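You operate a simulated robot arm through the tools that you are given. There is no shell and no other tool.

You run a simulated robot arm. Do the job below in one go: nothing can be reset, and whatever is moved stays where it is left.

JOB
Box the orange notebook and slide the box into the green sleeve.
Fine: the mailer box on the slide board; lid wide open, then shut; before you slide it, set the end stop to the length printed on the box.

It is judged by the outcome, as a careful person would: the job done as asked, and still so three seconds after it is handed in. It fails if anything else is knocked over, pushed out of place, dropped, spilled or broken. A push-on lid holds only when it is set on centred and level and pressed home; a screw cap is set on level and turned clockwise until tight.

ROBOT AND FRAMES
A 7-joint arm with a three-finger gripper, fixed in place. Base frame: the origin is on the floor under the middle of its stand, x ahead of it, y to its left, z up; the work surface is at about z = 80. Lengths are in cm, angles in degrees, forces in N, time in s.
It reaches about 134.2 cm from its shoulder. Its first joint turns from -166.0 to 166.0 degrees. Payload 2.69 kg.
The tool frame sits at the grasp point between the pads (the TCP): z along the fingers, y along the line on which they close. The tips reach 3 cm beyond it. The gripper opens to 12.8 cm; its body begins 11.7 cm behind the TCP.
Orientation is that of the tool frame in the base frame, as [roll, pitch, yaw] about the fixed x, y, z axes, in that order (R = Rz(yaw) Ry(pitch) Rx(roll)). With the fingers straight down and closing along the base's y, the tool's x points along the base's -x, its y along +y and its z along -z.

CONTROLS
- The arm moves only by the tool apply_moves. Its argument "series" is a list that holds one entry, the list of rows, each a list of 7 numbers: the gripper command, from -1 (shut) to 1 (fully open), values between in proportion, then the shift along the base's x, y, z in cm, then the turn, a rotation vector about the base's x, y, z in degrees. In form: [[[fingers, tx, ty, tz, ax, ay, az], ...]]. A call has 1 to 20 rows; each row shifts and turns the commanded pose from where the row before left it. Rows are played at 5 a second. More than 5 cm and 8.6 degrees between two rows, or a gripper value outside its range, and nothing of the call is played. A pose out of reach is approached as far as the arm can. The call stops where the force on the tool passes 90 N (or 10 N more than at its start, if that is more) or the arm is blocked; 0.2 s more then pass. Each finger travels about 12.7 cm/s and halts on what it meets, pressing with about 37 N; the grip force reading is that of the motor and also rises with nothing between the fingers. The clock runs only during rows and for 0.2 s after the last one: add rows that do not move to give the fingers time. It gives the time, the measured TCP pose, the force on the tool (base axes), the opening and the grip force at its end, in the units of the frame above (readings bear some noise), with the torque about the TCP (base axes, N m) and any sound that the robot's microphone picked up, and new pictures: "views" is both (left out), scene, wrist or none.
- Cameras (640 x 400 px; columns grow to the right, rows downward): "scene" is fixed at [22.11, -64.82, 139.78]; the picture's right is [0.97, -0.23, 0.00], its down [-0.07, -0.31, -0.95] and it looks along [0.22, 0.92, -0.32] (base axes); focal length 339 px, centre (320, 200). "wrist" rides on the gripper at [5.8, 5.4, -13.1] in the tool frame; the picture's right is [-0.68, 0.74, 0.00], its down [-0.62, -0.57, -0.55] and it looks along [-0.40, -0.37, 0.84] (tool axes); focal length 234 px, centre (320, 200). There is no depth. A picture from a camera that has moved, and an enlarged one, comes with that camera's place and axes in the base frame and with its lens.
- move_column(by): moves the trunk up (or, below 0, down) by that many cm; the arm rides with it, the base frame stays. It gives what a move gives, with no picture.
- zoom(camera, box): a new picture of the part [left, top, right, bottom] of that camera's present view, enlarged. The clock stands still meanwhile.
- close_job(): hands the job in; it is judged then, once.

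Nothing tells you positions but the pictures and the camera data. Unless the task says otherwise, let go and move clear before handing in.

The tools are called by a JSON object that holds its "name" and its "arguments". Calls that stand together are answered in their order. apply_moves: Moves the arm, as the interface text tells. Its arguments: {"type":"object","properties":{"series":{"type":"array","items":{"type":"array","items":{"type":"array","items":{"type":"number"}}}},"views":{"type":"string","enum":["both","scene","wrist","none"]}},"required":["series"]} The other tools are called the same way: move_column (by) moves the trunk up or down; zoom (camera, box) takes an enlarged picture of a part of a camera's view; close_job () hands the job in.

At the start:

```text
clock: 0.0
tcp_pos: [34.88, 49.81, 124.21]
ee_rot: [179.9, -0.1, -180.0]
force: [0.4, -0.5, -0.3]
ft_torque: [0.02, 0.01, 0.02]
width: 12.77
grip_force: 0.2
trunk travel left (down, up): [-15.0, 20.0]
```

scene: 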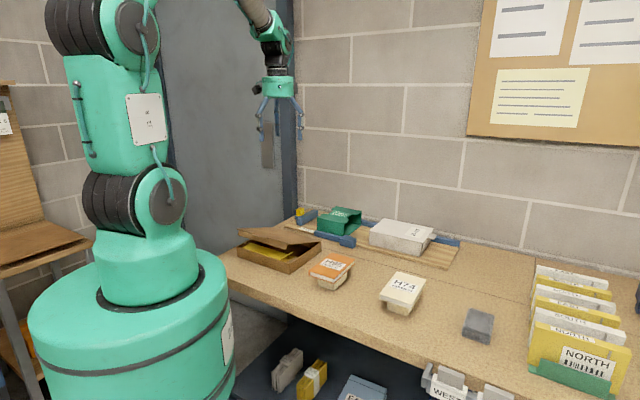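
wrist: 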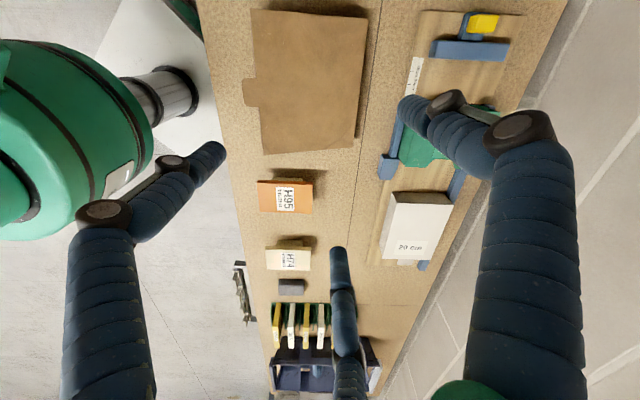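

I see a bench with a brown mailer box (lid half open), an orange notebook H95 on a stand, a cream notebook H74, a white box, a green sleeve and a slide board with blue rails and an end stop. First I'll zoom in to understand each part.

{"name": "zoom", "arguments": {"camera": "scene", "box": [220, 190, 380, 290]}}

{"name": "zoom", "arguments": {"camera": "scene", "box": [300, 190, 480, 302]}}

{"name": "zoom", "arguments": {"camera": "wrist", "box": [360, 0, 560, 125]}}

{"name": "zoom", "arguments": {"camera": "wrist", "box": [220, 0, 420, 125]}}

{"name": "zoom", "arguments": {"camera": "scene", "box": [480, 0, 640, 100]}}

```text
4.00 times, centred on (300, 240) of scene
camera zoom: at [22.11, -64.82, 139.78], right [0.97, -0.23, 0.0], down [-0.07, -0.31, -0.95], along [0.22, 0.92, -0.32], focal length 1355 px, centre (400, 40)
```

zoom: 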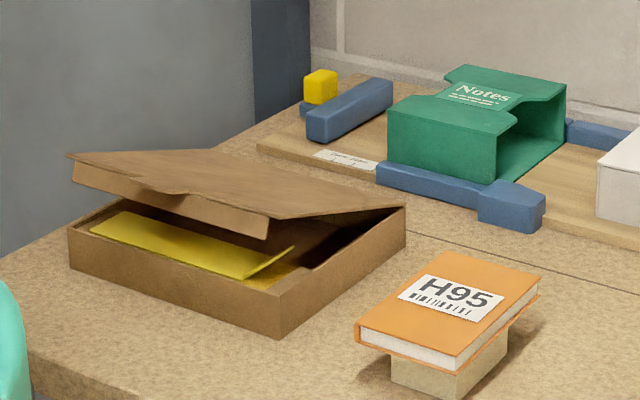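

```text
3.56 times, centred on (390, 246) of scene
camera zoom: at [22.11, -64.82, 139.78], right [0.97, -0.23, 0.0], down [-0.07, -0.31, -0.95], along [0.22, 0.92, -0.32], focal length 1204 px, centre (71, 36)
```

zoom: 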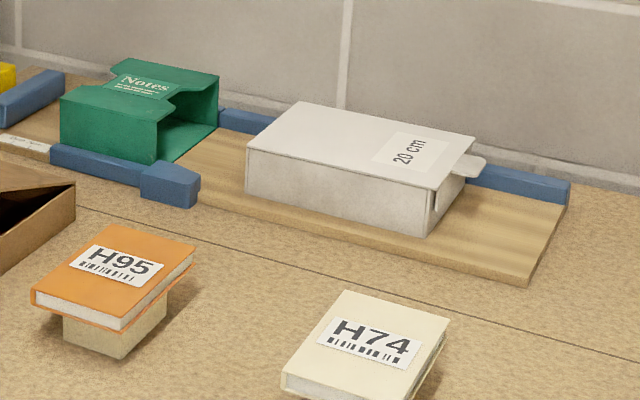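

```text
3.20 times, centred on (460, 62) of wrist
camera zoom: at [29.03, 55.25, 137.34], right [0.68, 0.74, 0.0], down [0.62, -0.57, 0.55], along [0.4, -0.37, -0.84], focal length 749 px, centre (-128, 640)
```

zoom: 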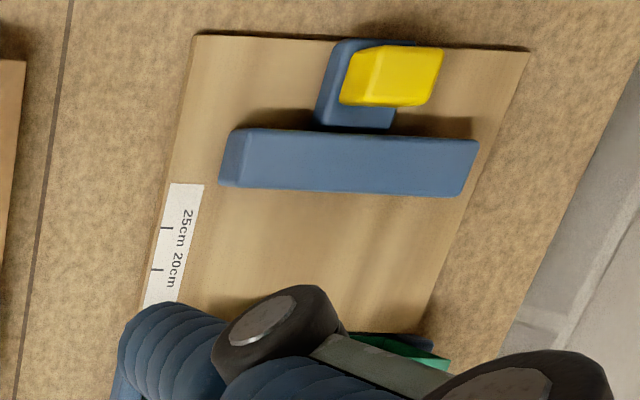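

```text
3.20 times, centred on (320, 62) of wrist
camera zoom: at [29.03, 55.25, 137.34], right [0.68, 0.74, 0.0], down [0.62, -0.57, 0.55], along [0.4, -0.37, -0.84], focal length 749 px, centre (320, 640)
```

zoom: 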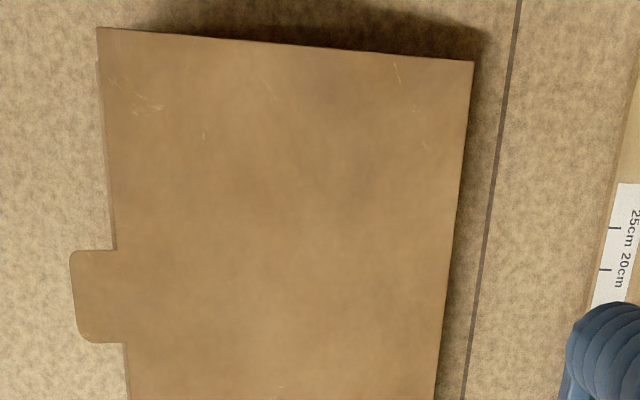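

```text
4.00 times, centred on (560, 50) of scene
camera zoom: at [22.11, -64.82, 139.78], right [0.97, -0.23, 0.0], down [-0.07, -0.31, -0.95], along [0.22, 0.92, -0.32], focal length 1355 px, centre (-640, 800)
```

zoom: 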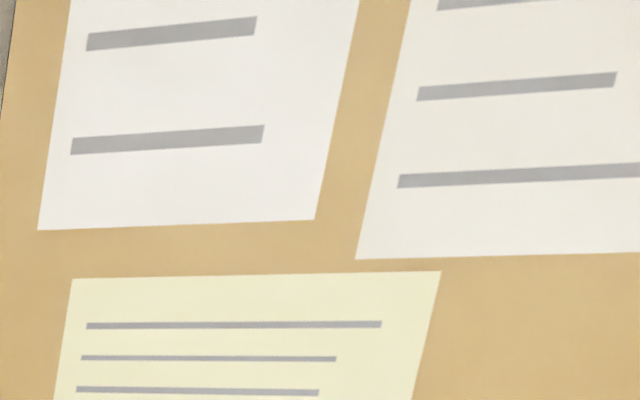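

The mailer on the slide board looks to be the white box marked 20 cm (with a tab at its right end); the brown box is off the board. The bench runs diagonally in base axes, at about −44°. I'll zoom in more before moving.

{"name": "zoom", "arguments": {"camera": "wrist", "box": [360, 160, 480, 280]}}

{"name": "zoom", "arguments": {"camera": "scene", "box": [360, 205, 470, 275]}}

{"name": "zoom", "arguments": {"camera": "scene", "box": [280, 195, 380, 258]}}

{"name": "zoom", "arguments": {"camera": "wrist", "box": [240, 160, 340, 310]}}

{"name": "zoom", "arguments": {"camera": "scene", "box": [230, 60, 330, 180]}}

```text
3.33 times, centred on (420, 220) of wrist
camera zoom: at [29.03, 55.25, 137.34], right [0.68, 0.74, 0.0], down [0.62, -0.57, 0.55], along [0.4, -0.37, -0.84], focal length 781 px, centre (-13, 133)
```

zoom: 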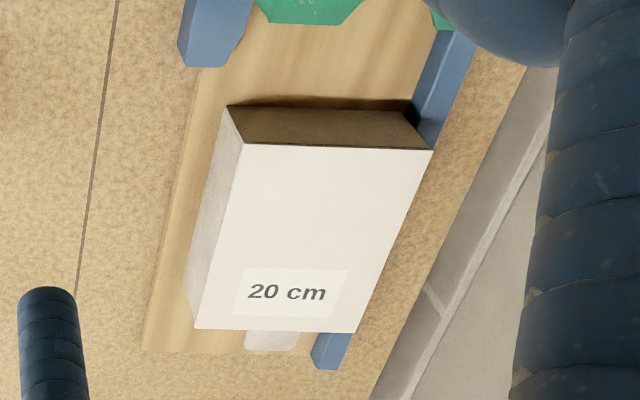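

```text
5.71 times, centred on (415, 240) of scene
camera zoom: at [22.11, -64.82, 139.78], right [0.97, -0.23, 0.0], down [-0.07, -0.31, -0.95], along [0.22, 0.92, -0.32], focal length 1936 px, centre (-223, -29)
```

zoom: 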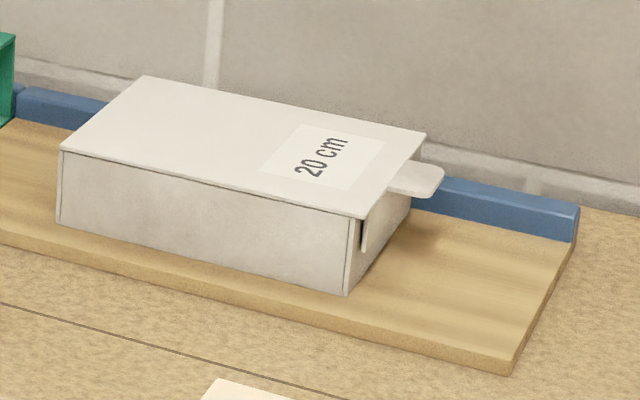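

```text
6.35 times, centred on (330, 226) of scene
camera zoom: at [22.11, -64.82, 139.78], right [0.97, -0.23, 0.0], down [-0.07, -0.31, -0.95], along [0.22, 0.92, -0.32], focal length 2151 px, centre (256, 32)
```

zoom: 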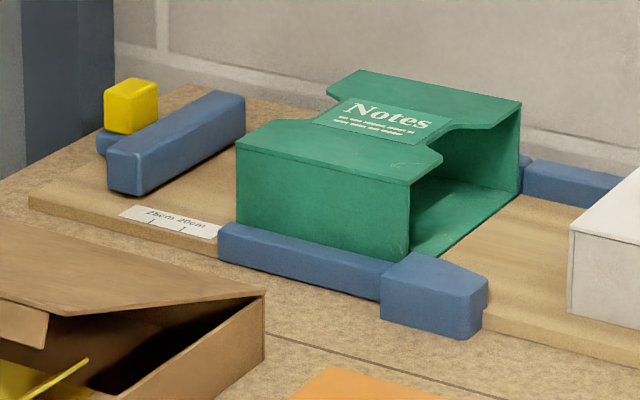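

```text
2.67 times, centred on (290, 235) of wrist
camera zoom: at [29.03, 55.25, 137.34], right [0.68, 0.74, 0.0], down [0.62, -0.57, 0.55], along [0.4, -0.37, -0.84], focal length 624 px, centre (400, 107)
```

zoom: 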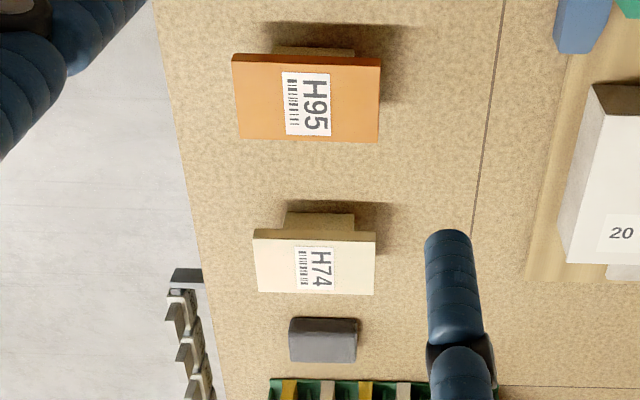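

```text
3.33 times, centred on (280, 120) of scene
camera zoom: at [22.11, -64.82, 139.78], right [0.97, -0.23, 0.0], down [-0.07, -0.31, -0.95], along [0.22, 0.92, -0.32], focal length 1129 px, centre (453, 467)
```

zoom: 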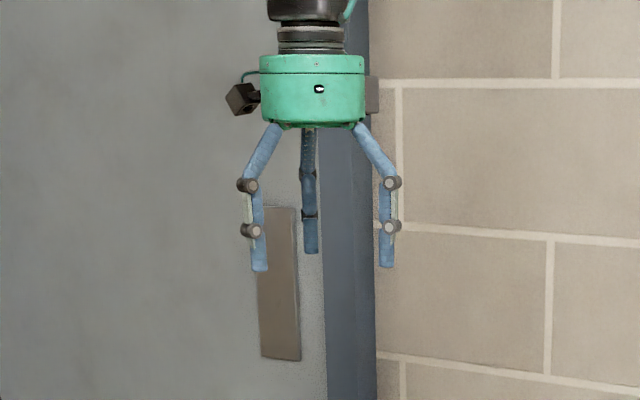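

The white box is about 20 × 14 × 5 cm, with its pull tab at the right-hand end and its hinge on the sleeve side. I'll test how the three fingers close, in free air, before planning any grasps.

{"name": "apply_moves", "arguments": {"series": [[[0, 0, 0, 0, 0, 0, 0], [0, 0, 0, 0, 0, 0, 0], [0, 0, 0, 0, 0, 0, 0], [0, 0, 0, 0, 0, 0, 0]]], "views": "both"}}

{"name": "zoom", "arguments": {"camera": "scene", "box": [240, 60, 320, 160]}}

{"name": "apply_moves", "arguments": {"series": [[[-1, 0, 0, 0, 0, 0, 0], [-1, 0, 0, 0, 0, 0, 0], [-1, 0, 0, 0, 0, 0, 0], [-1, 0, 0, 0, 0, 0, 0]]], "views": "both"}}

{"name": "zoom", "arguments": {"camera": "scene", "box": [240, 60, 320, 160]}}

```text
clock: 1.0
tcp_pos: [34.84, 49.92, 124.14]
ee_rot: [180.0, -0.1, 180.0]
force: [0.6, -0.4, -0.3]
ft_torque: [0.0, 0.01, 0.01]
width: 6.39
grip_force: 0.1
trunk travel left (down, up): [-15.0, 20.0]
camera wrist: at [29.04, 55.25, 137.34], right [0.68, 0.74, 0.0], down [0.62, -0.57, 0.55], along [0.4, -0.37, -0.84], focal length 234 px, centre (320, 200)
```

scene: 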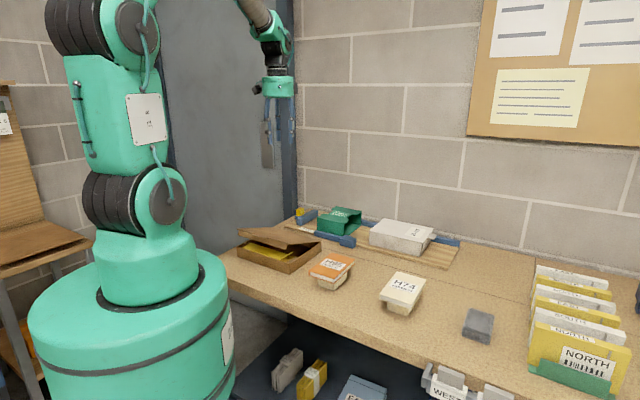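
wrist: 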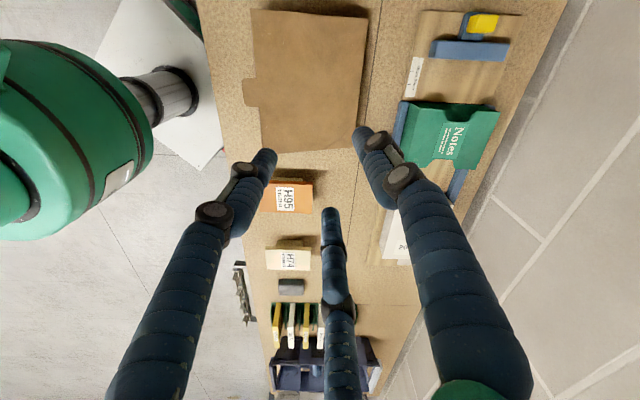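

```text
4.00 times, centred on (280, 110) of scene
camera zoom: at [22.11, -64.82, 139.78], right [0.97, -0.23, 0.0], down [-0.07, -0.31, -0.95], along [0.22, 0.92, -0.32], focal length 1355 px, centre (480, 560)
```

zoom: 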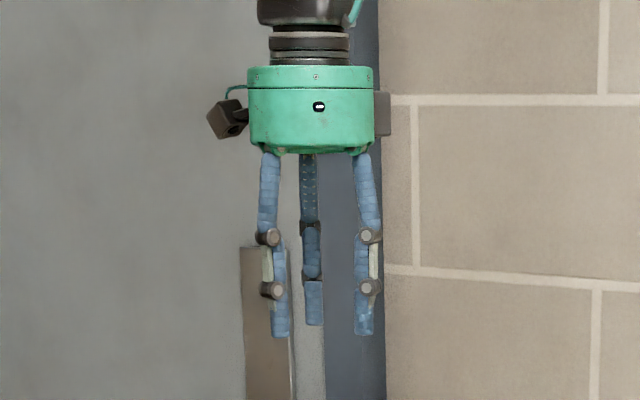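

```text
clock: 2.0
tcp_pos: [34.79, 49.92, 124.16]
ee_rot: [179.9, 0.0, 180.0]
force: [-0.5, -0.1, -0.4]
ft_torque: [-0.03, -0.02, 0.06]
width: 0.2
grip_force: 31.0
trunk travel left (down, up): [-15.0, 20.0]
camera wrist: at [29.04, 55.25, 137.34], right [0.68, 0.74, 0.0], down [0.62, -0.57, 0.55], along [0.4, -0.37, -0.84], focal length 234 px, centre (320, 200)
```

scene: 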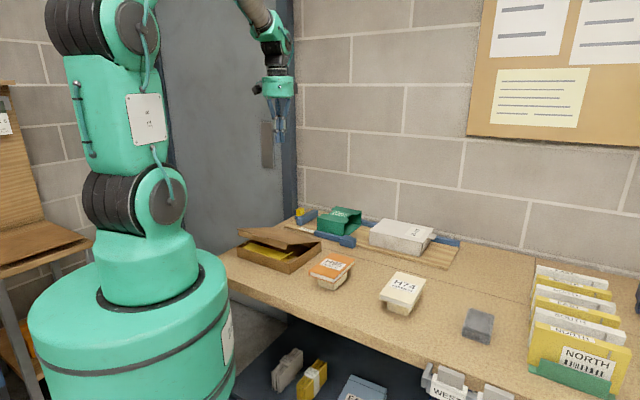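
wrist: 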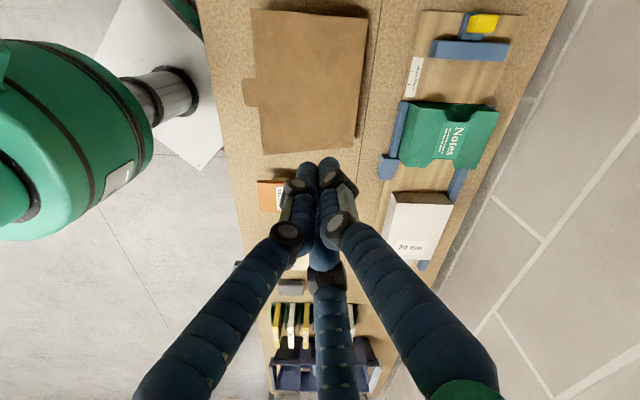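

```text
4.00 times, centred on (280, 110) of scene
camera zoom: at [22.11, -64.82, 139.78], right [0.97, -0.23, 0.0], down [-0.07, -0.31, -0.95], along [0.22, 0.92, -0.32], focal length 1355 px, centre (480, 560)
```

zoom: 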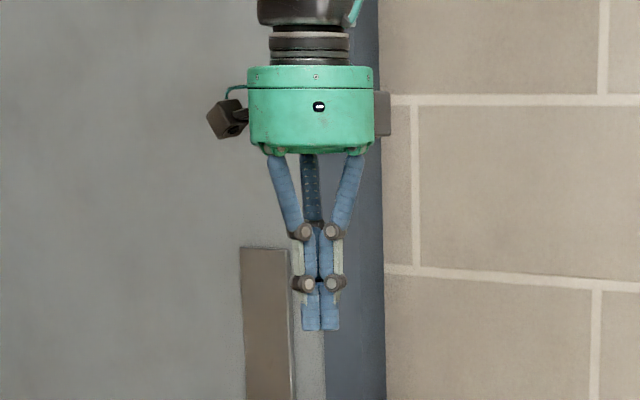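

The three fingers close radially: one on the tool's +y side, two on its −y side. Next I'll align the gripper with the bench (turning it +46°) and move above the left end of the board to look at the end stop and the scale.

{"name": "apply_moves", "arguments": {"series": [[[-1, 1.4, 3.26, -1.5, 0, 0, 5.75], [-1, 1.4, 3.26, -1.5, 0, 0, 5.75], [-1, 1.4, 3.26, -1.5, 0, 0, 5.75], [-1, 1.4, 3.26, -1.5, 0, 0, 5.75], [-1, 1.4, 3.26, -1.5, 0, 0, 5.75], [-1, 1.4, 3.26, -1.5, 0, 0, 5.75], [-1, 1.4, 3.26, -1.5, 0, 0, 5.75], [-1, 1.4, 3.26, -1.5, 0, 0, 5.75], [-1, 0, 0, 0, 0, 0, 0]]], "views": "both"}}

```text
clock: 4.0
tcp_pos: [46.22, 76.17, 112.01]
ee_rot: [179.9, -0.1, -133.9]
force: [-0.3, 1.0, -1.4]
ft_torque: [-0.07, 0.03, 0.02]
width: 0.23
grip_force: 31.4
trunk travel left (down, up): [-15.0, 20.0]
camera wrist: at [38.34, 75.69, 125.24], right [-0.06, 1.0, 0.0], down [0.83, 0.05, 0.55], along [0.55, 0.03, -0.84], focal length 234 px, centre (320, 200)
```

scene: 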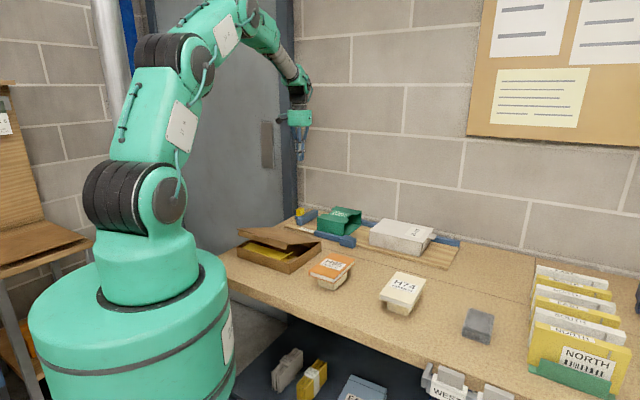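
wrist: 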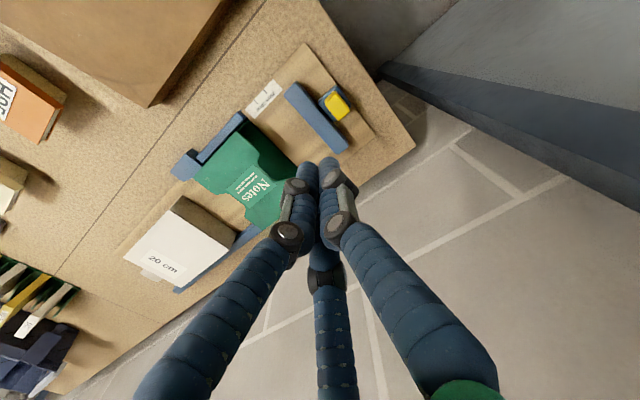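

{"name": "zoom", "arguments": {"camera": "wrist", "box": [230, 50, 390, 150]}}

{"name": "zoom", "arguments": {"camera": "wrist", "box": [120, 100, 300, 300]}}

```text
4.00 times, centred on (310, 100) of wrist
camera zoom: at [38.34, 75.69, 125.24], right [-0.06, 1.0, 0.0], down [0.83, 0.05, 0.55], along [0.55, 0.03, -0.84], focal length 937 px, centre (360, 600)
```

zoom: 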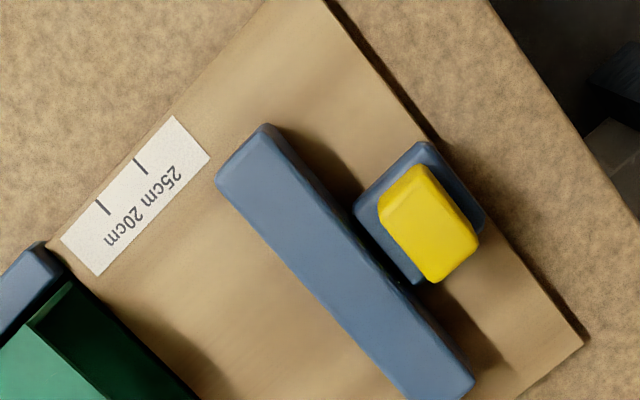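

```text
2.00 times, centred on (210, 200) of wrist
camera zoom: at [38.34, 75.69, 125.24], right [-0.06, 1.0, 0.0], down [0.83, 0.05, 0.55], along [0.55, 0.03, -0.84], focal length 468 px, centre (540, 200)
```

zoom: 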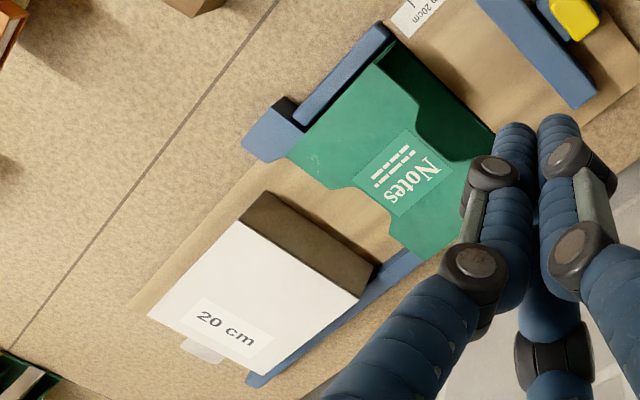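

The 20 cm and 25 cm ticks are about 2.5 cm apart, which fits a stop scale centred on the sleeve, and the bar now sits well past 25. I'll move to the outer side of the yellow knob and lower, for a closer look before pushing the stop.

{"name": "apply_moves", "arguments": {"series": [[[-1, -1.4, 2.4, -4, 0, 0, -0.7], [-1, -1.4, 2.4, -4, 0, 0, 0], [-1, -1.4, 2.4, -4, 0, 0, 0], [-1, 0, 0, 0, 0, 0, 0]]], "views": "both"}}

{"name": "zoom", "arguments": {"camera": "wrist", "box": [160, 60, 360, 185]}}

{"name": "zoom", "arguments": {"camera": "scene", "box": [270, 130, 370, 250]}}

```text
clock: 5.0
tcp_pos: [41.75, 83.32, 100.06]
ee_rot: [180.0, -0.1, -134.7]
force: [0.4, -0.5, 0.1]
ft_torque: [-0.02, 0.0, 0.03]
width: 0.19
grip_force: 31.4
trunk travel left (down, up): [-15.0, 20.0]
camera wrist: at [33.95, 82.93, 113.15], right [-0.05, 1.0, 0.0], down [0.84, 0.04, 0.55], along [0.55, 0.03, -0.84], focal length 234 px, centre (320, 200)
```

scene: 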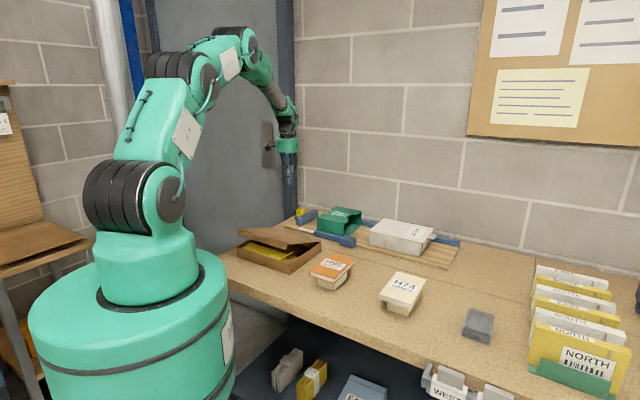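
wrist: 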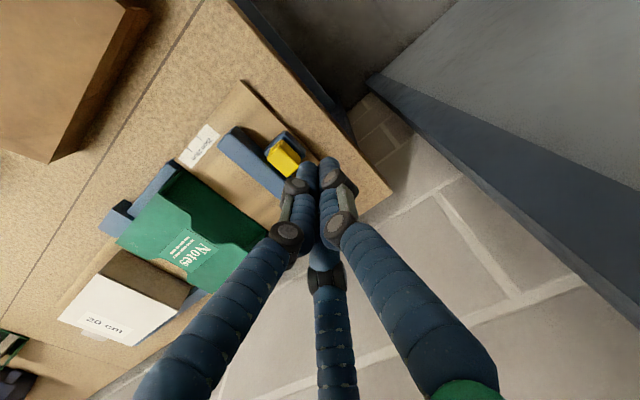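

```text
3.20 times, centred on (260, 122) of wrist
camera zoom: at [33.95, 82.93, 113.15], right [-0.05, 1.0, 0.0], down [0.84, 0.04, 0.55], along [0.55, 0.03, -0.84], focal length 749 px, centre (512, 448)
```

zoom: 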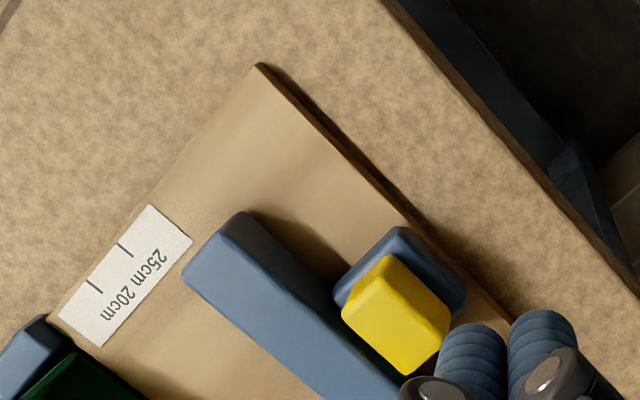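

```text
3.33 times, centred on (320, 190) of scene
camera zoom: at [22.11, -64.82, 139.78], right [0.97, -0.23, 0.0], down [-0.07, -0.31, -0.95], along [0.22, 0.92, -0.32], focal length 1129 px, centre (320, 233)
```

zoom: 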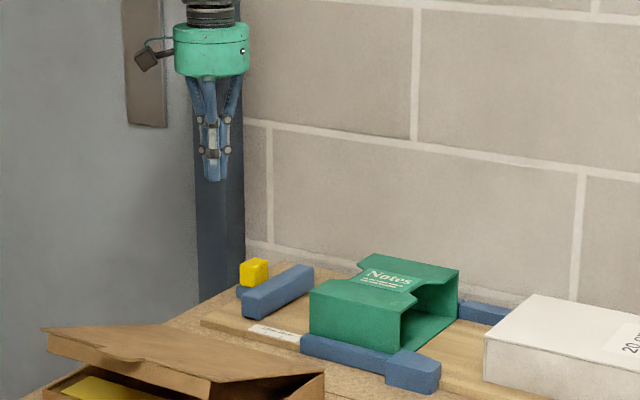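

The knob lines up with the bar's centre, and the gripper is about 6 cm behind it on the outer side. I'll descend beyond the board's end and move slowly towards the knob.

{"name": "apply_moves", "arguments": {"series": [[[-1, 0, 0, -3.6, 0, 0, 0], [-1, 0, 0, -3.6, 0, 0, 0], [-1, 0, 0, -3.6, 0, 0, 0], [-1, 0, 0, -3.3, 0, 0, 0], [-1, 0.71, -0.7, 0, 0, 0, 0], [-1, 0.71, -0.7, 0, 0, 0, 0], [-1, 0, 0, 0, 0, 0, 0]]], "views": "both"}}

{"name": "zoom", "arguments": {"camera": "wrist", "box": [160, 60, 360, 185]}}

{"name": "zoom", "arguments": {"camera": "scene", "box": [270, 180, 350, 240]}}

```text
clock: 6.6
tcp_pos: [43.26, 81.84, 86.18]
ee_rot: [180.0, 0.1, -134.7]
force: [-0.5, 0.1, -0.1]
ft_torque: [0.04, 0.01, -0.03]
width: 0.22
grip_force: 31.2
trunk travel left (down, up): [-15.0, 20.0]
camera wrist: at [35.41, 81.39, 99.27], right [-0.05, 1.0, 0.0], down [0.84, 0.04, 0.55], along [0.55, 0.03, -0.84], focal length 234 px, centre (320, 200)
```

scene: 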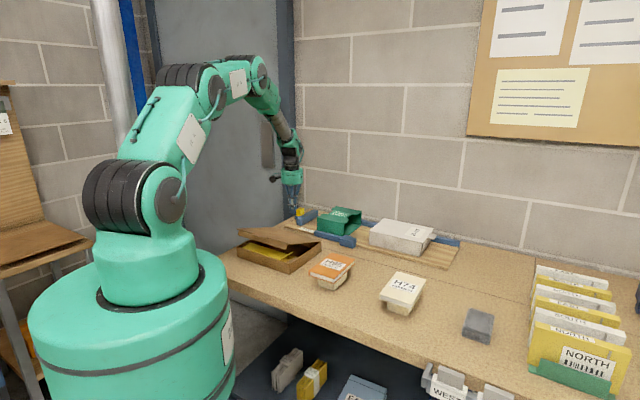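
wrist: 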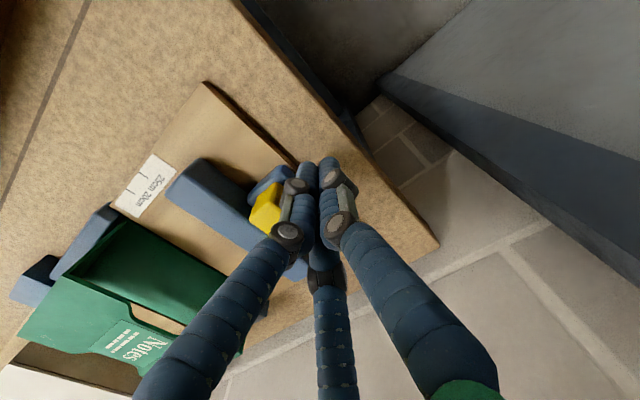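

```text
3.20 times, centred on (260, 122) of wrist
camera zoom: at [35.41, 81.39, 99.27], right [-0.05, 1.0, 0.0], down [0.84, 0.04, 0.55], along [0.55, 0.03, -0.84], focal length 749 px, centre (512, 448)
```

zoom: 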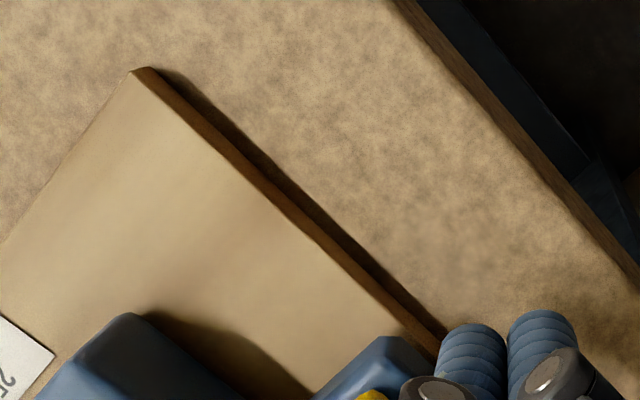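

```text
6.67 times, centred on (310, 210) of scene
camera zoom: at [22.11, -64.82, 139.78], right [0.97, -0.23, 0.0], down [-0.07, -0.31, -0.95], along [0.22, 0.92, -0.32], focal length 2258 px, centre (387, 133)
```

zoom: 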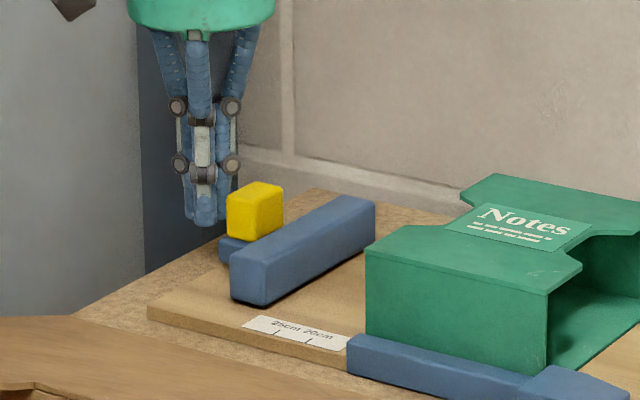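

The fingertips are just behind the knob. I'll push gently along the board and check the force and the movement.

{"name": "apply_moves", "arguments": {"series": [[[-1, 0.285, -0.281, 0, 0, 0, 0], [-1, 0.285, -0.281, 0, 0, 0, 0], [-1, 0.285, -0.281, 0, 0, 0, 0], [-1, 0.285, -0.281, 0, 0, 0, 0], [-1, 0.285, -0.281, 0, 0, 0, 0], [-1, 0.285, -0.281, 0, 0, 0, 0]]], "views": "none"}}

{"name": "zoom", "arguments": {"camera": "scene", "box": [270, 180, 350, 240]}}

```text
clock: 8.0
tcp_pos: [44.94, 79.99, 86.09]
ee_rot: [-179.9, 0.0, -134.6]
force: [-1.1, 0.4, -1.6]
ft_torque: [0.02, -0.01, -0.01]
width: 0.2
grip_force: 30.4
trunk travel left (down, up): [-15.0, 20.0]
```

```text
6.67 times, centred on (310, 210) of scene
camera zoom: at [22.11, -64.82, 139.78], right [0.97, -0.23, 0.0], down [-0.07, -0.31, -0.95], along [0.22, 0.92, -0.32], focal length 2258 px, centre (387, 133)
```

zoom: 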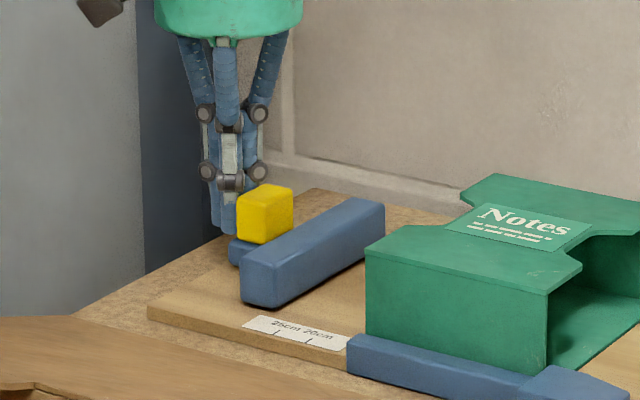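

The stop slides easily, with barely any force. I'll continue 4 cm and then measure against the 20 cm tick.

{"name": "apply_moves", "arguments": {"series": [[[-1, 0.285, -0.281, 0, 0, 0, 0], [-1, 0.285, -0.281, 0, 0, 0, 0], [-1, 0.285, -0.281, 0, 0, 0, 0], [-1, 0.285, -0.281, 0, 0, 0, 0], [-1, 0.285, -0.281, 0, 0, 0, 0], [-1, 0.285, -0.281, 0, 0, 0, 0], [-1, 0.285, -0.281, 0, 0, 0, 0], [-1, 0.285, -0.281, 0, 0, 0, 0], [-1, 0.285, -0.281, 0, 0, 0, 0], [-1, 0, 0, 0, 0, 0, 0]]], "views": "none"}}

{"name": "zoom", "arguments": {"camera": "scene", "box": [290, 195, 340, 235]}}

{"name": "zoom", "arguments": {"camera": "wrist", "box": [80, 80, 330, 330]}}

```text
clock: 10.2
tcp_pos: [47.39, 77.33, 85.96]
ee_rot: [-180.0, 0.0, -134.7]
force: [-1.3, 1.0, -0.4]
ft_torque: [0.0, 0.0, -0.02]
width: 0.19
grip_force: 31.8
trunk travel left (down, up): [-15.0, 20.0]
```

```text
10.00 times, centred on (315, 215) of scene
camera zoom: at [22.11, -64.82, 139.78], right [0.97, -0.23, 0.0], down [-0.07, -0.31, -0.95], along [0.22, 0.92, -0.32], focal length 3388 px, centre (370, 50)
```

zoom: 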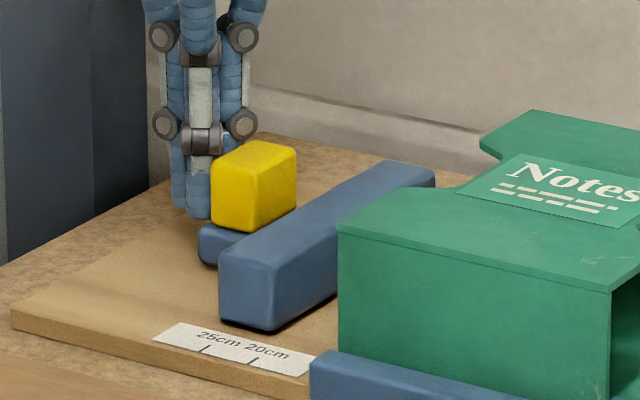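

```text
1.60 times, centred on (205, 205) of wrist
camera zoom: at [39.57, 77.07, 99.08], right [-0.05, 1.0, 0.0], down [0.84, 0.04, 0.55], along [0.55, 0.03, -0.84], focal length 375 px, centre (504, 192)
```

zoom: 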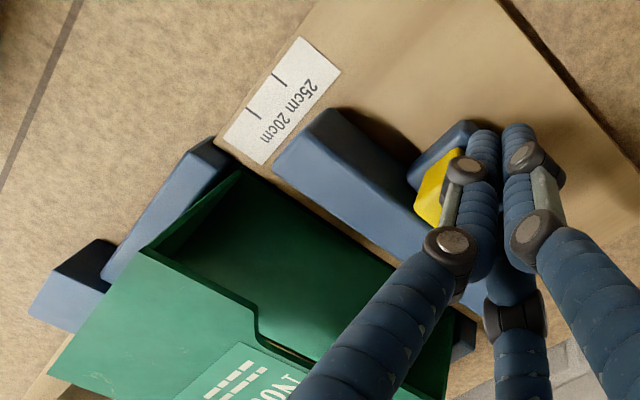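

{"name": "zoom", "arguments": {"camera": "scene", "box": [302, 218, 326, 236]}}

{"name": "zoom", "arguments": {"camera": "wrist", "box": [200, 90, 300, 165]}}

```text
16.00 times, centred on (314, 227) of scene
camera zoom: at [22.11, -64.82, 139.78], right [0.97, -0.23, 0.0], down [-0.07, -0.31, -0.95], along [0.22, 0.92, -0.32], focal length 5420 px, centre (416, -232)
```

zoom: 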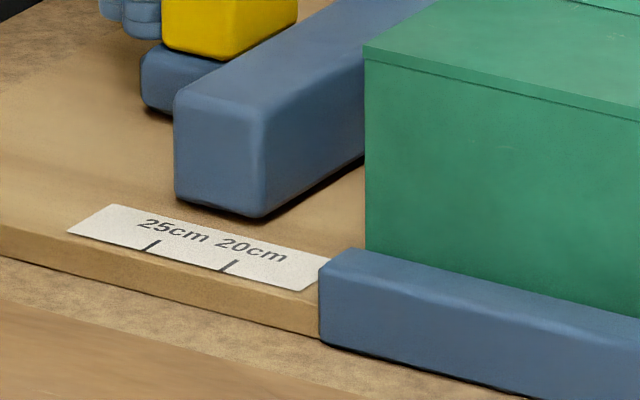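

```text
5.33 times, centred on (250, 128) of wrist
camera zoom: at [39.57, 77.07, 99.08], right [-0.05, 1.0, 0.0], down [0.84, 0.04, 0.55], along [0.55, 0.03, -0.84], focal length 1249 px, centre (693, 587)
```

zoom: 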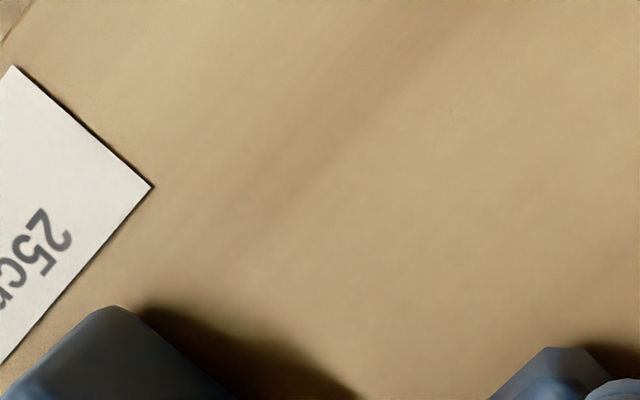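

The bar's inner face is about 1.1 cm short of the 20 cm tick. I'll push 0.9 cm more and measure again.

{"name": "apply_moves", "arguments": {"series": [[[-1, 0.214, -0.211, 0, 0, 0, 0], [-1, 0.214, -0.211, 0, 0, 0, 0], [-1, 0.214, -0.211, 0, 0, 0, 0], [-1, 0, 0, 0, 0, 0, 0]]], "views": "none"}}

{"name": "zoom", "arguments": {"camera": "scene", "box": [302, 218, 326, 236]}}

```text
clock: 11.2
tcp_pos: [48.23, 76.86, 85.95]
ee_rot: [180.0, 0.0, -134.8]
force: [-1.1, -0.1, -0.7]
ft_torque: [0.01, 0.0, 0.04]
width: 0.23
grip_force: 31.5
trunk travel left (down, up): [-15.0, 20.0]
```

```text
16.00 times, centred on (314, 227) of scene
camera zoom: at [22.11, -64.82, 139.78], right [0.97, -0.23, 0.0], down [-0.07, -0.31, -0.95], along [0.22, 0.92, -0.32], focal length 5420 px, centre (416, -232)
```

zoom: 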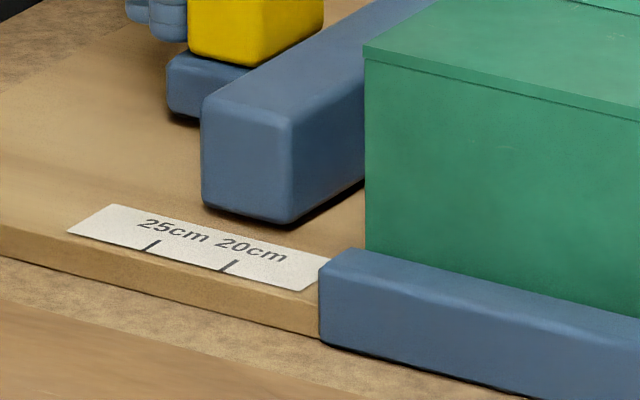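

{"name": "apply_moves", "arguments": {"series": [[[-1, 0.15, -0.148, 0, 0, 0, 0], [-1, 0, 0, 0, 0, 0, 0]]], "views": "none"}}

{"name": "zoom", "arguments": {"camera": "scene", "box": [302, 218, 326, 236]}}

{"name": "zoom", "arguments": {"camera": "scene", "box": [306, 218, 322, 230]}}

```text
clock: 11.8
tcp_pos: [48.35, 76.84, 85.9]
ee_rot: [-179.9, 0.0, -134.7]
force: [0.0, 1.1, 0.6]
ft_torque: [0.0, -0.02, 0.01]
width: 0.21
grip_force: 31.1
trunk travel left (down, up): [-15.0, 20.0]
```

```text
16.00 times, centred on (314, 227) of scene
camera zoom: at [22.11, -64.82, 139.78], right [0.97, -0.23, 0.0], down [-0.07, -0.31, -0.95], along [0.22, 0.92, -0.32], focal length 5420 px, centre (416, -232)
```

zoom: 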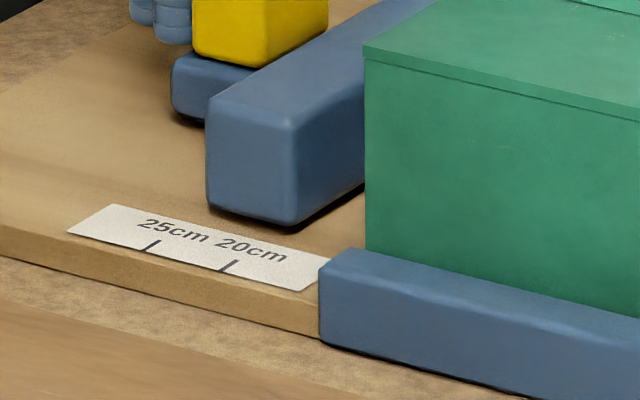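

```text
16.00 times, centred on (314, 224) of scene
camera zoom: at [22.11, -64.82, 139.78], right [0.97, -0.23, 0.0], down [-0.07, -0.31, -0.95], along [0.22, 0.92, -0.32], focal length 5420 px, centre (416, -184)
```

zoom: 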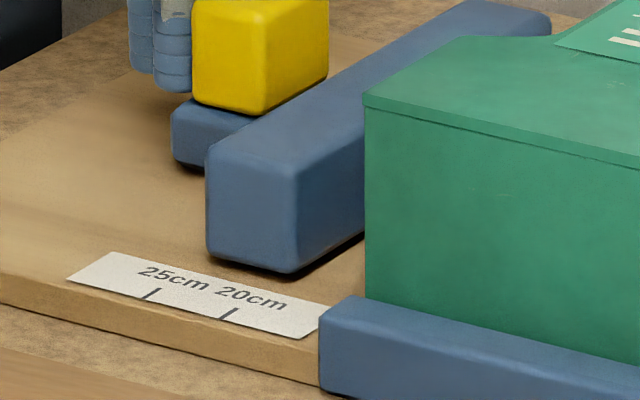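

The stop face is now within about 0.5 mm of the 20 cm tick. I'll back off, rise, and travel to the right end of the white box so I can see its tab.

{"name": "apply_moves", "arguments": {"series": [[[-1, -0.5, 0.49, 0, 0, 0, 0], [-1, -0.9, 0.9, 0, 0, 0, 0], [-1, 0, 0, 4.8, 0, 0, 0], [-1, 0, 0, 4.8, 0, 0, 0], [-1, 0, 0, 4.8, 0, 0, 0], [-1, 0, 0, 4.8, 0, 0, 0], [-1, 0, 0, 4.8, 0, 0, 0], [-1, 3.2, -3.2, 0, 0, 0, 0], [-1, 3.2, -3.2, 0, 0, 0, 0], [-1, 3.2, -3.2, 0, 0, 0, 0], [-1, 3.2, -3.2, 0, 0, 0, 0], [-1, 3.2, -3.2, 0, 0, 0, 0], [-1, 3.2, -3.2, 0, 0, 0, 0], [-1, 3.2, -3.2, 0, 0, 0, 0], [-1, 3.2, -3.2, 0, 0, 0, 0], [-1, 3.2, -3.2, 0, 0, 0, 0], [-1, 3.2, -3.2, 0, 0, 0, 0], [-1, 3.2, -3.2, 0, 0, 0, 0], [-1, 3.2, -3.2, 0, 0, 0, 0], [-1, 3.2, -3.2, 0, 0, 0, 0]]], "views": "both"}}

{"name": "zoom", "arguments": {"camera": "scene", "box": [306, 214, 322, 226]}}

```text
clock: 16.0
tcp_pos: [88.28, 36.44, 110.1]
ee_rot: [179.9, -0.1, -134.8]
force: [-0.6, 0.0, 0.0]
ft_torque: [0.02, -0.02, 0.01]
width: 0.24
grip_force: 31.8
trunk travel left (down, up): [-15.0, 20.0]
camera wrist: at [80.49, 36.05, 123.24], right [-0.05, 1.0, 0.0], down [0.84, 0.04, 0.55], along [0.55, 0.03, -0.84], focal length 234 px, centre (320, 200)
```

scene: 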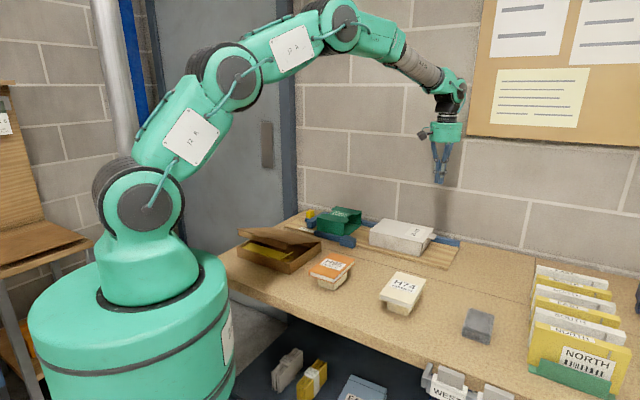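
wrist: 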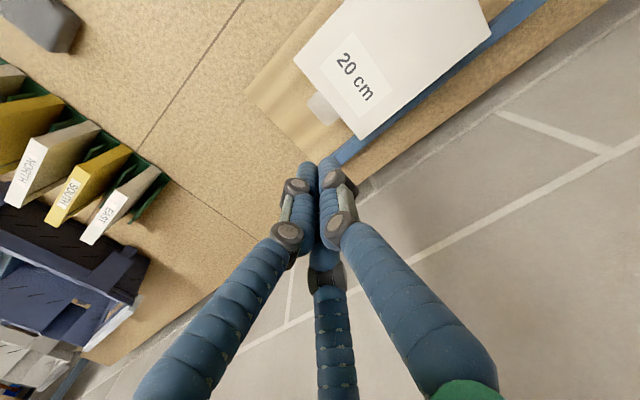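

```text
16.00 times, centred on (314, 220) of scene
camera zoom: at [22.11, -64.82, 139.78], right [0.97, -0.23, 0.0], down [-0.07, -0.31, -0.95], along [0.22, 0.92, -0.32], focal length 5420 px, centre (416, -120)
```

zoom: 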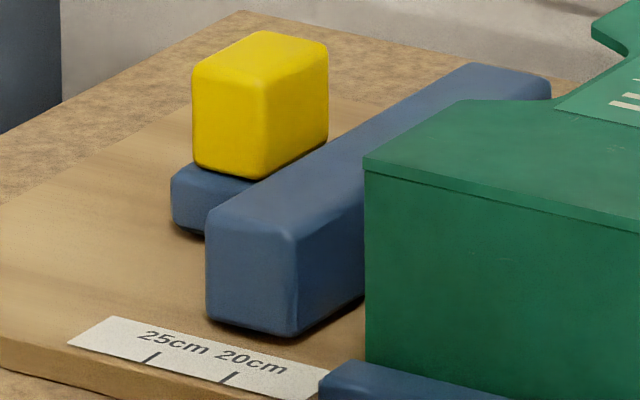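

{"name": "zoom", "arguments": {"camera": "wrist", "box": [230, 0, 510, 175]}}

```text
2.29 times, centred on (370, 88) of wrist
camera zoom: at [80.49, 36.05, 123.24], right [-0.05, 1.0, 0.0], down [0.84, 0.04, 0.55], along [0.55, 0.03, -0.84], focal length 535 px, centre (206, 457)
```

zoom: 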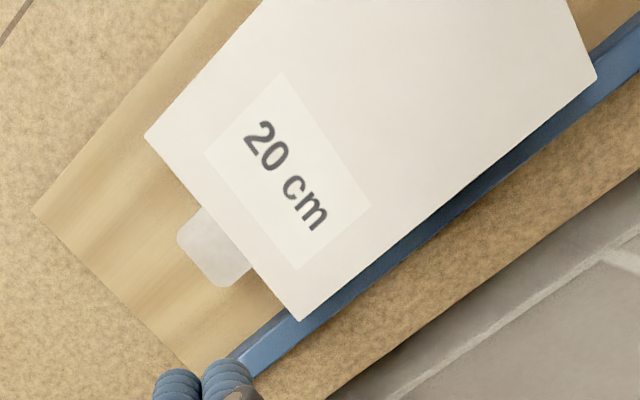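

The tab is at about u = 35.5–38.3, v = 88, z ≈ 87, where u runs along the board and v across it. I'll move out past the tab and tilt the gripper so the fingers point back towards the sleeve, checking the arm can reach that pose while still high.

{"name": "apply_moves", "arguments": {"series": [[[-1, 0.72, -0.7, -0.5, 6.01, 6.09, 0], [-1, 0.72, -0.7, -0.5, 6.01, 6.09, 0], [-1, 0.72, -0.7, -0.5, 6.01, 6.09, 0], [-1, 0.72, -0.7, -0.5, 6.01, 6.09, 0], [-1, 0.72, -0.7, -0.5, 6.01, 6.09, 0], [-1, 0.72, -0.7, -0.5, 6.01, 6.09, 0], [-1, 0.72, -0.7, -0.5, 6.01, 6.09, 0], [-1, 0, 0, 0, 0, 0, 0]]], "views": "both"}}

```text
clock: 17.8
tcp_pos: [90.82, 31.23, 105.98]
ee_rot: [119.8, -0.5, -134.7]
force: [-0.5, 1.5, -3.4]
ft_torque: [0.31, 0.28, 0.01]
width: 0.21
grip_force: 31.6
out of reach, approached as far as the arm can: row 7
trunk travel left (down, up): [-15.0, 20.0]
camera wrist: at [93.05, 21.03, 117.19], right [0.22, 0.74, 0.63], down [0.97, -0.1, -0.22], along [-0.11, 0.66, -0.74], focal length 234 px, centre (320, 200)
```

scene: 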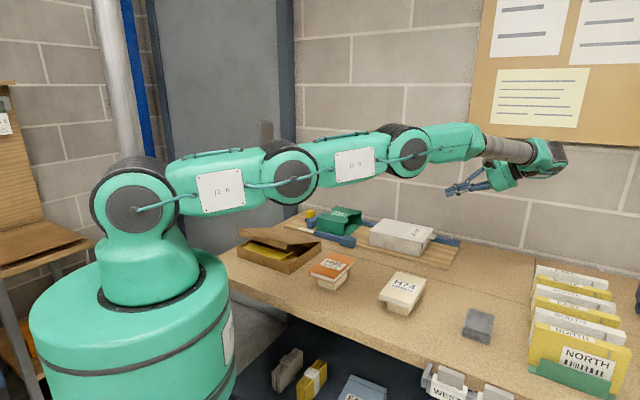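
wrist: 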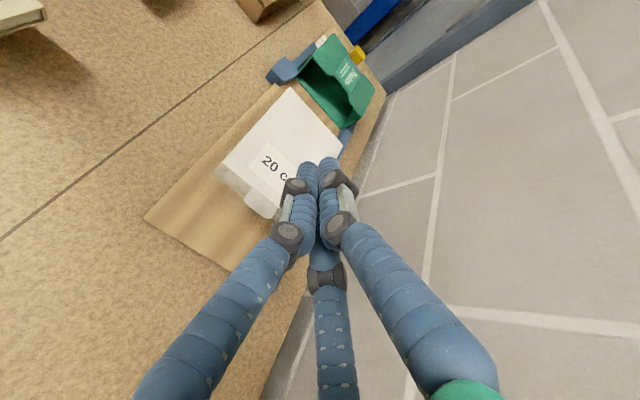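

The arm is nearly fully stretched pointing that way, so I'll come at the tab from the front instead. I'll swing the tool −90° about vertical so the fingers point to the wall, parallel to the lid's hinge, and pull in to the front of the box.

{"name": "apply_moves", "arguments": {"series": [[[-1, -1.3, -0.6, 0.3, 0, 0, -8.18], [-1, -1.3, -0.6, 0.3, 0, 0, -8.18], [-1, -1.3, -0.6, 0.3, 0, 0, -8.18], [-1, -1.3, -0.6, 0.3, 0, 0, -8.18], [-1, -1.3, -0.6, 0.3, 0, 0, -8.18], [-1, -1.3, -0.6, 0.3, 0, 0, -8.18], [-1, 0, 0, 0, 0, 0, 0]]], "views": "both"}}

```text
clock: 19.4
tcp_pos: [82.97, 27.68, 108.46]
ee_rot: [120.1, -0.1, 176.3]
force: [-0.6, 0.9, 1.5]
ft_torque: [-0.05, 0.0, -0.03]
width: 0.19
grip_force: 32.1
trunk travel left (down, up): [-15.0, 20.0]
camera wrist: at [76.61, 19.41, 119.72], right [0.7, 0.32, 0.64], down [0.56, -0.8, -0.21], along [0.44, 0.51, -0.74], focal length 234 px, centre (320, 200)
```

scene: 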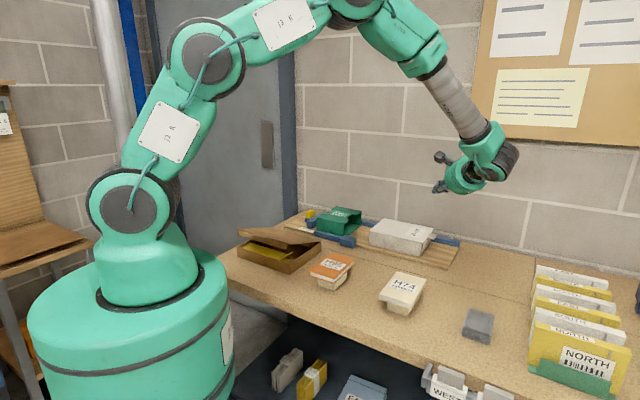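
wrist: 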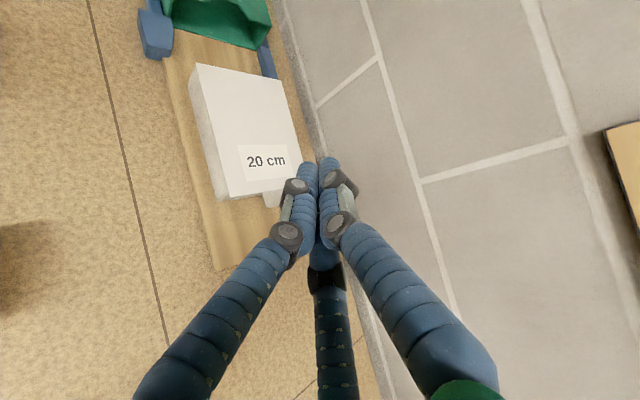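

{"name": "apply_moves", "arguments": {"series": [[[-1, -1.42, -0.84, -1, 0, 0, -8.18], [-1, -1.42, -0.84, -1, 0, 0, -8.18], [-1, -1.42, -0.84, -1, 0, 0, -8.18], [-1, -1.42, -0.84, -1, 0, 0, -8.18], [-1, -1.42, -0.84, -1, 0, 0, -8.18], [-1, 0, 0, 0, 3.56, -3.51, 0], [-1, 0, 0, 0, 3.56, -3.51, 0], [-1, 0, 0, 0, 0, 0, 0]]], "views": "both"}}

```text
clock: 21.2
tcp_pos: [76.02, 23.56, 103.32]
ee_rot: [110.2, -0.2, 135.3]
force: [0.4, 0.4, -0.8]
ft_torque: [0.03, 0.0, 0.02]
width: 0.23
grip_force: 31.7
trunk travel left (down, up): [-15.0, 20.0]
camera wrist: at [64.53, 20.15, 112.97], right [0.66, -0.3, 0.69], down [-0.06, -0.94, -0.34], along [0.75, 0.18, -0.64], focal length 234 px, centre (320, 200)
```

scene: 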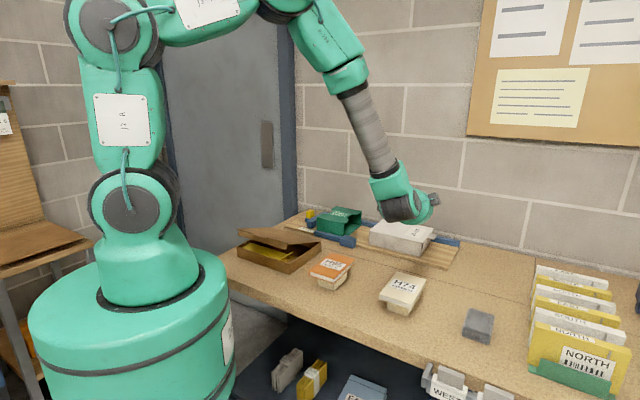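
wrist: 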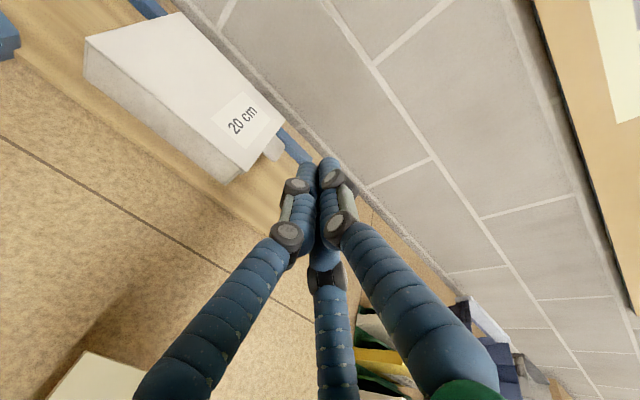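

The gripper now points at the wall with a 20° downward tilt, in front of the box. I'll zoom on the tab from here to fix its position.

{"name": "zoom", "arguments": {"camera": "wrist", "box": [80, 10, 340, 190]}}

{"name": "zoom", "arguments": {"camera": "wrist", "box": [210, 80, 330, 180]}}

```text
2.22 times, centred on (210, 100) of wrist
camera zoom: at [64.53, 20.15, 112.97], right [0.66, -0.3, 0.69], down [-0.06, -0.94, -0.34], along [0.75, 0.18, -0.64], focal length 520 px, centre (564, 422)
```

zoom: 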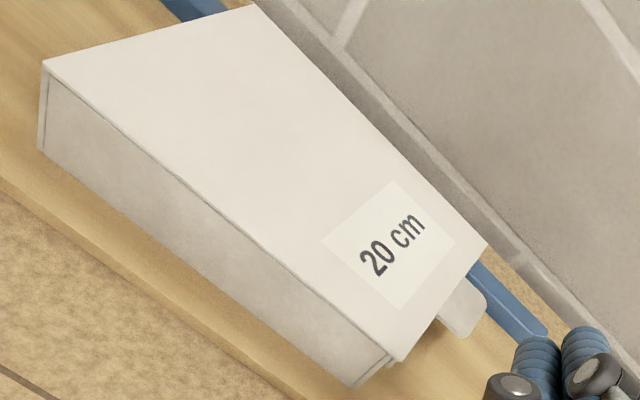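

```text
4.00 times, centred on (270, 130) of wrist
camera zoom: at [64.53, 20.15, 112.97], right [0.66, -0.3, 0.69], down [-0.06, -0.94, -0.34], along [0.75, 0.18, -0.64], focal length 937 px, centre (520, 480)
```

zoom: 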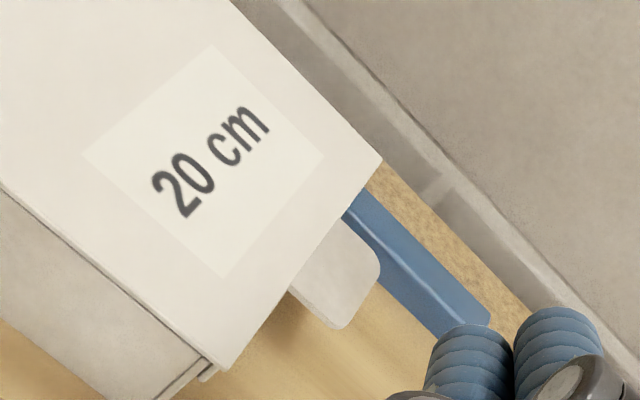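

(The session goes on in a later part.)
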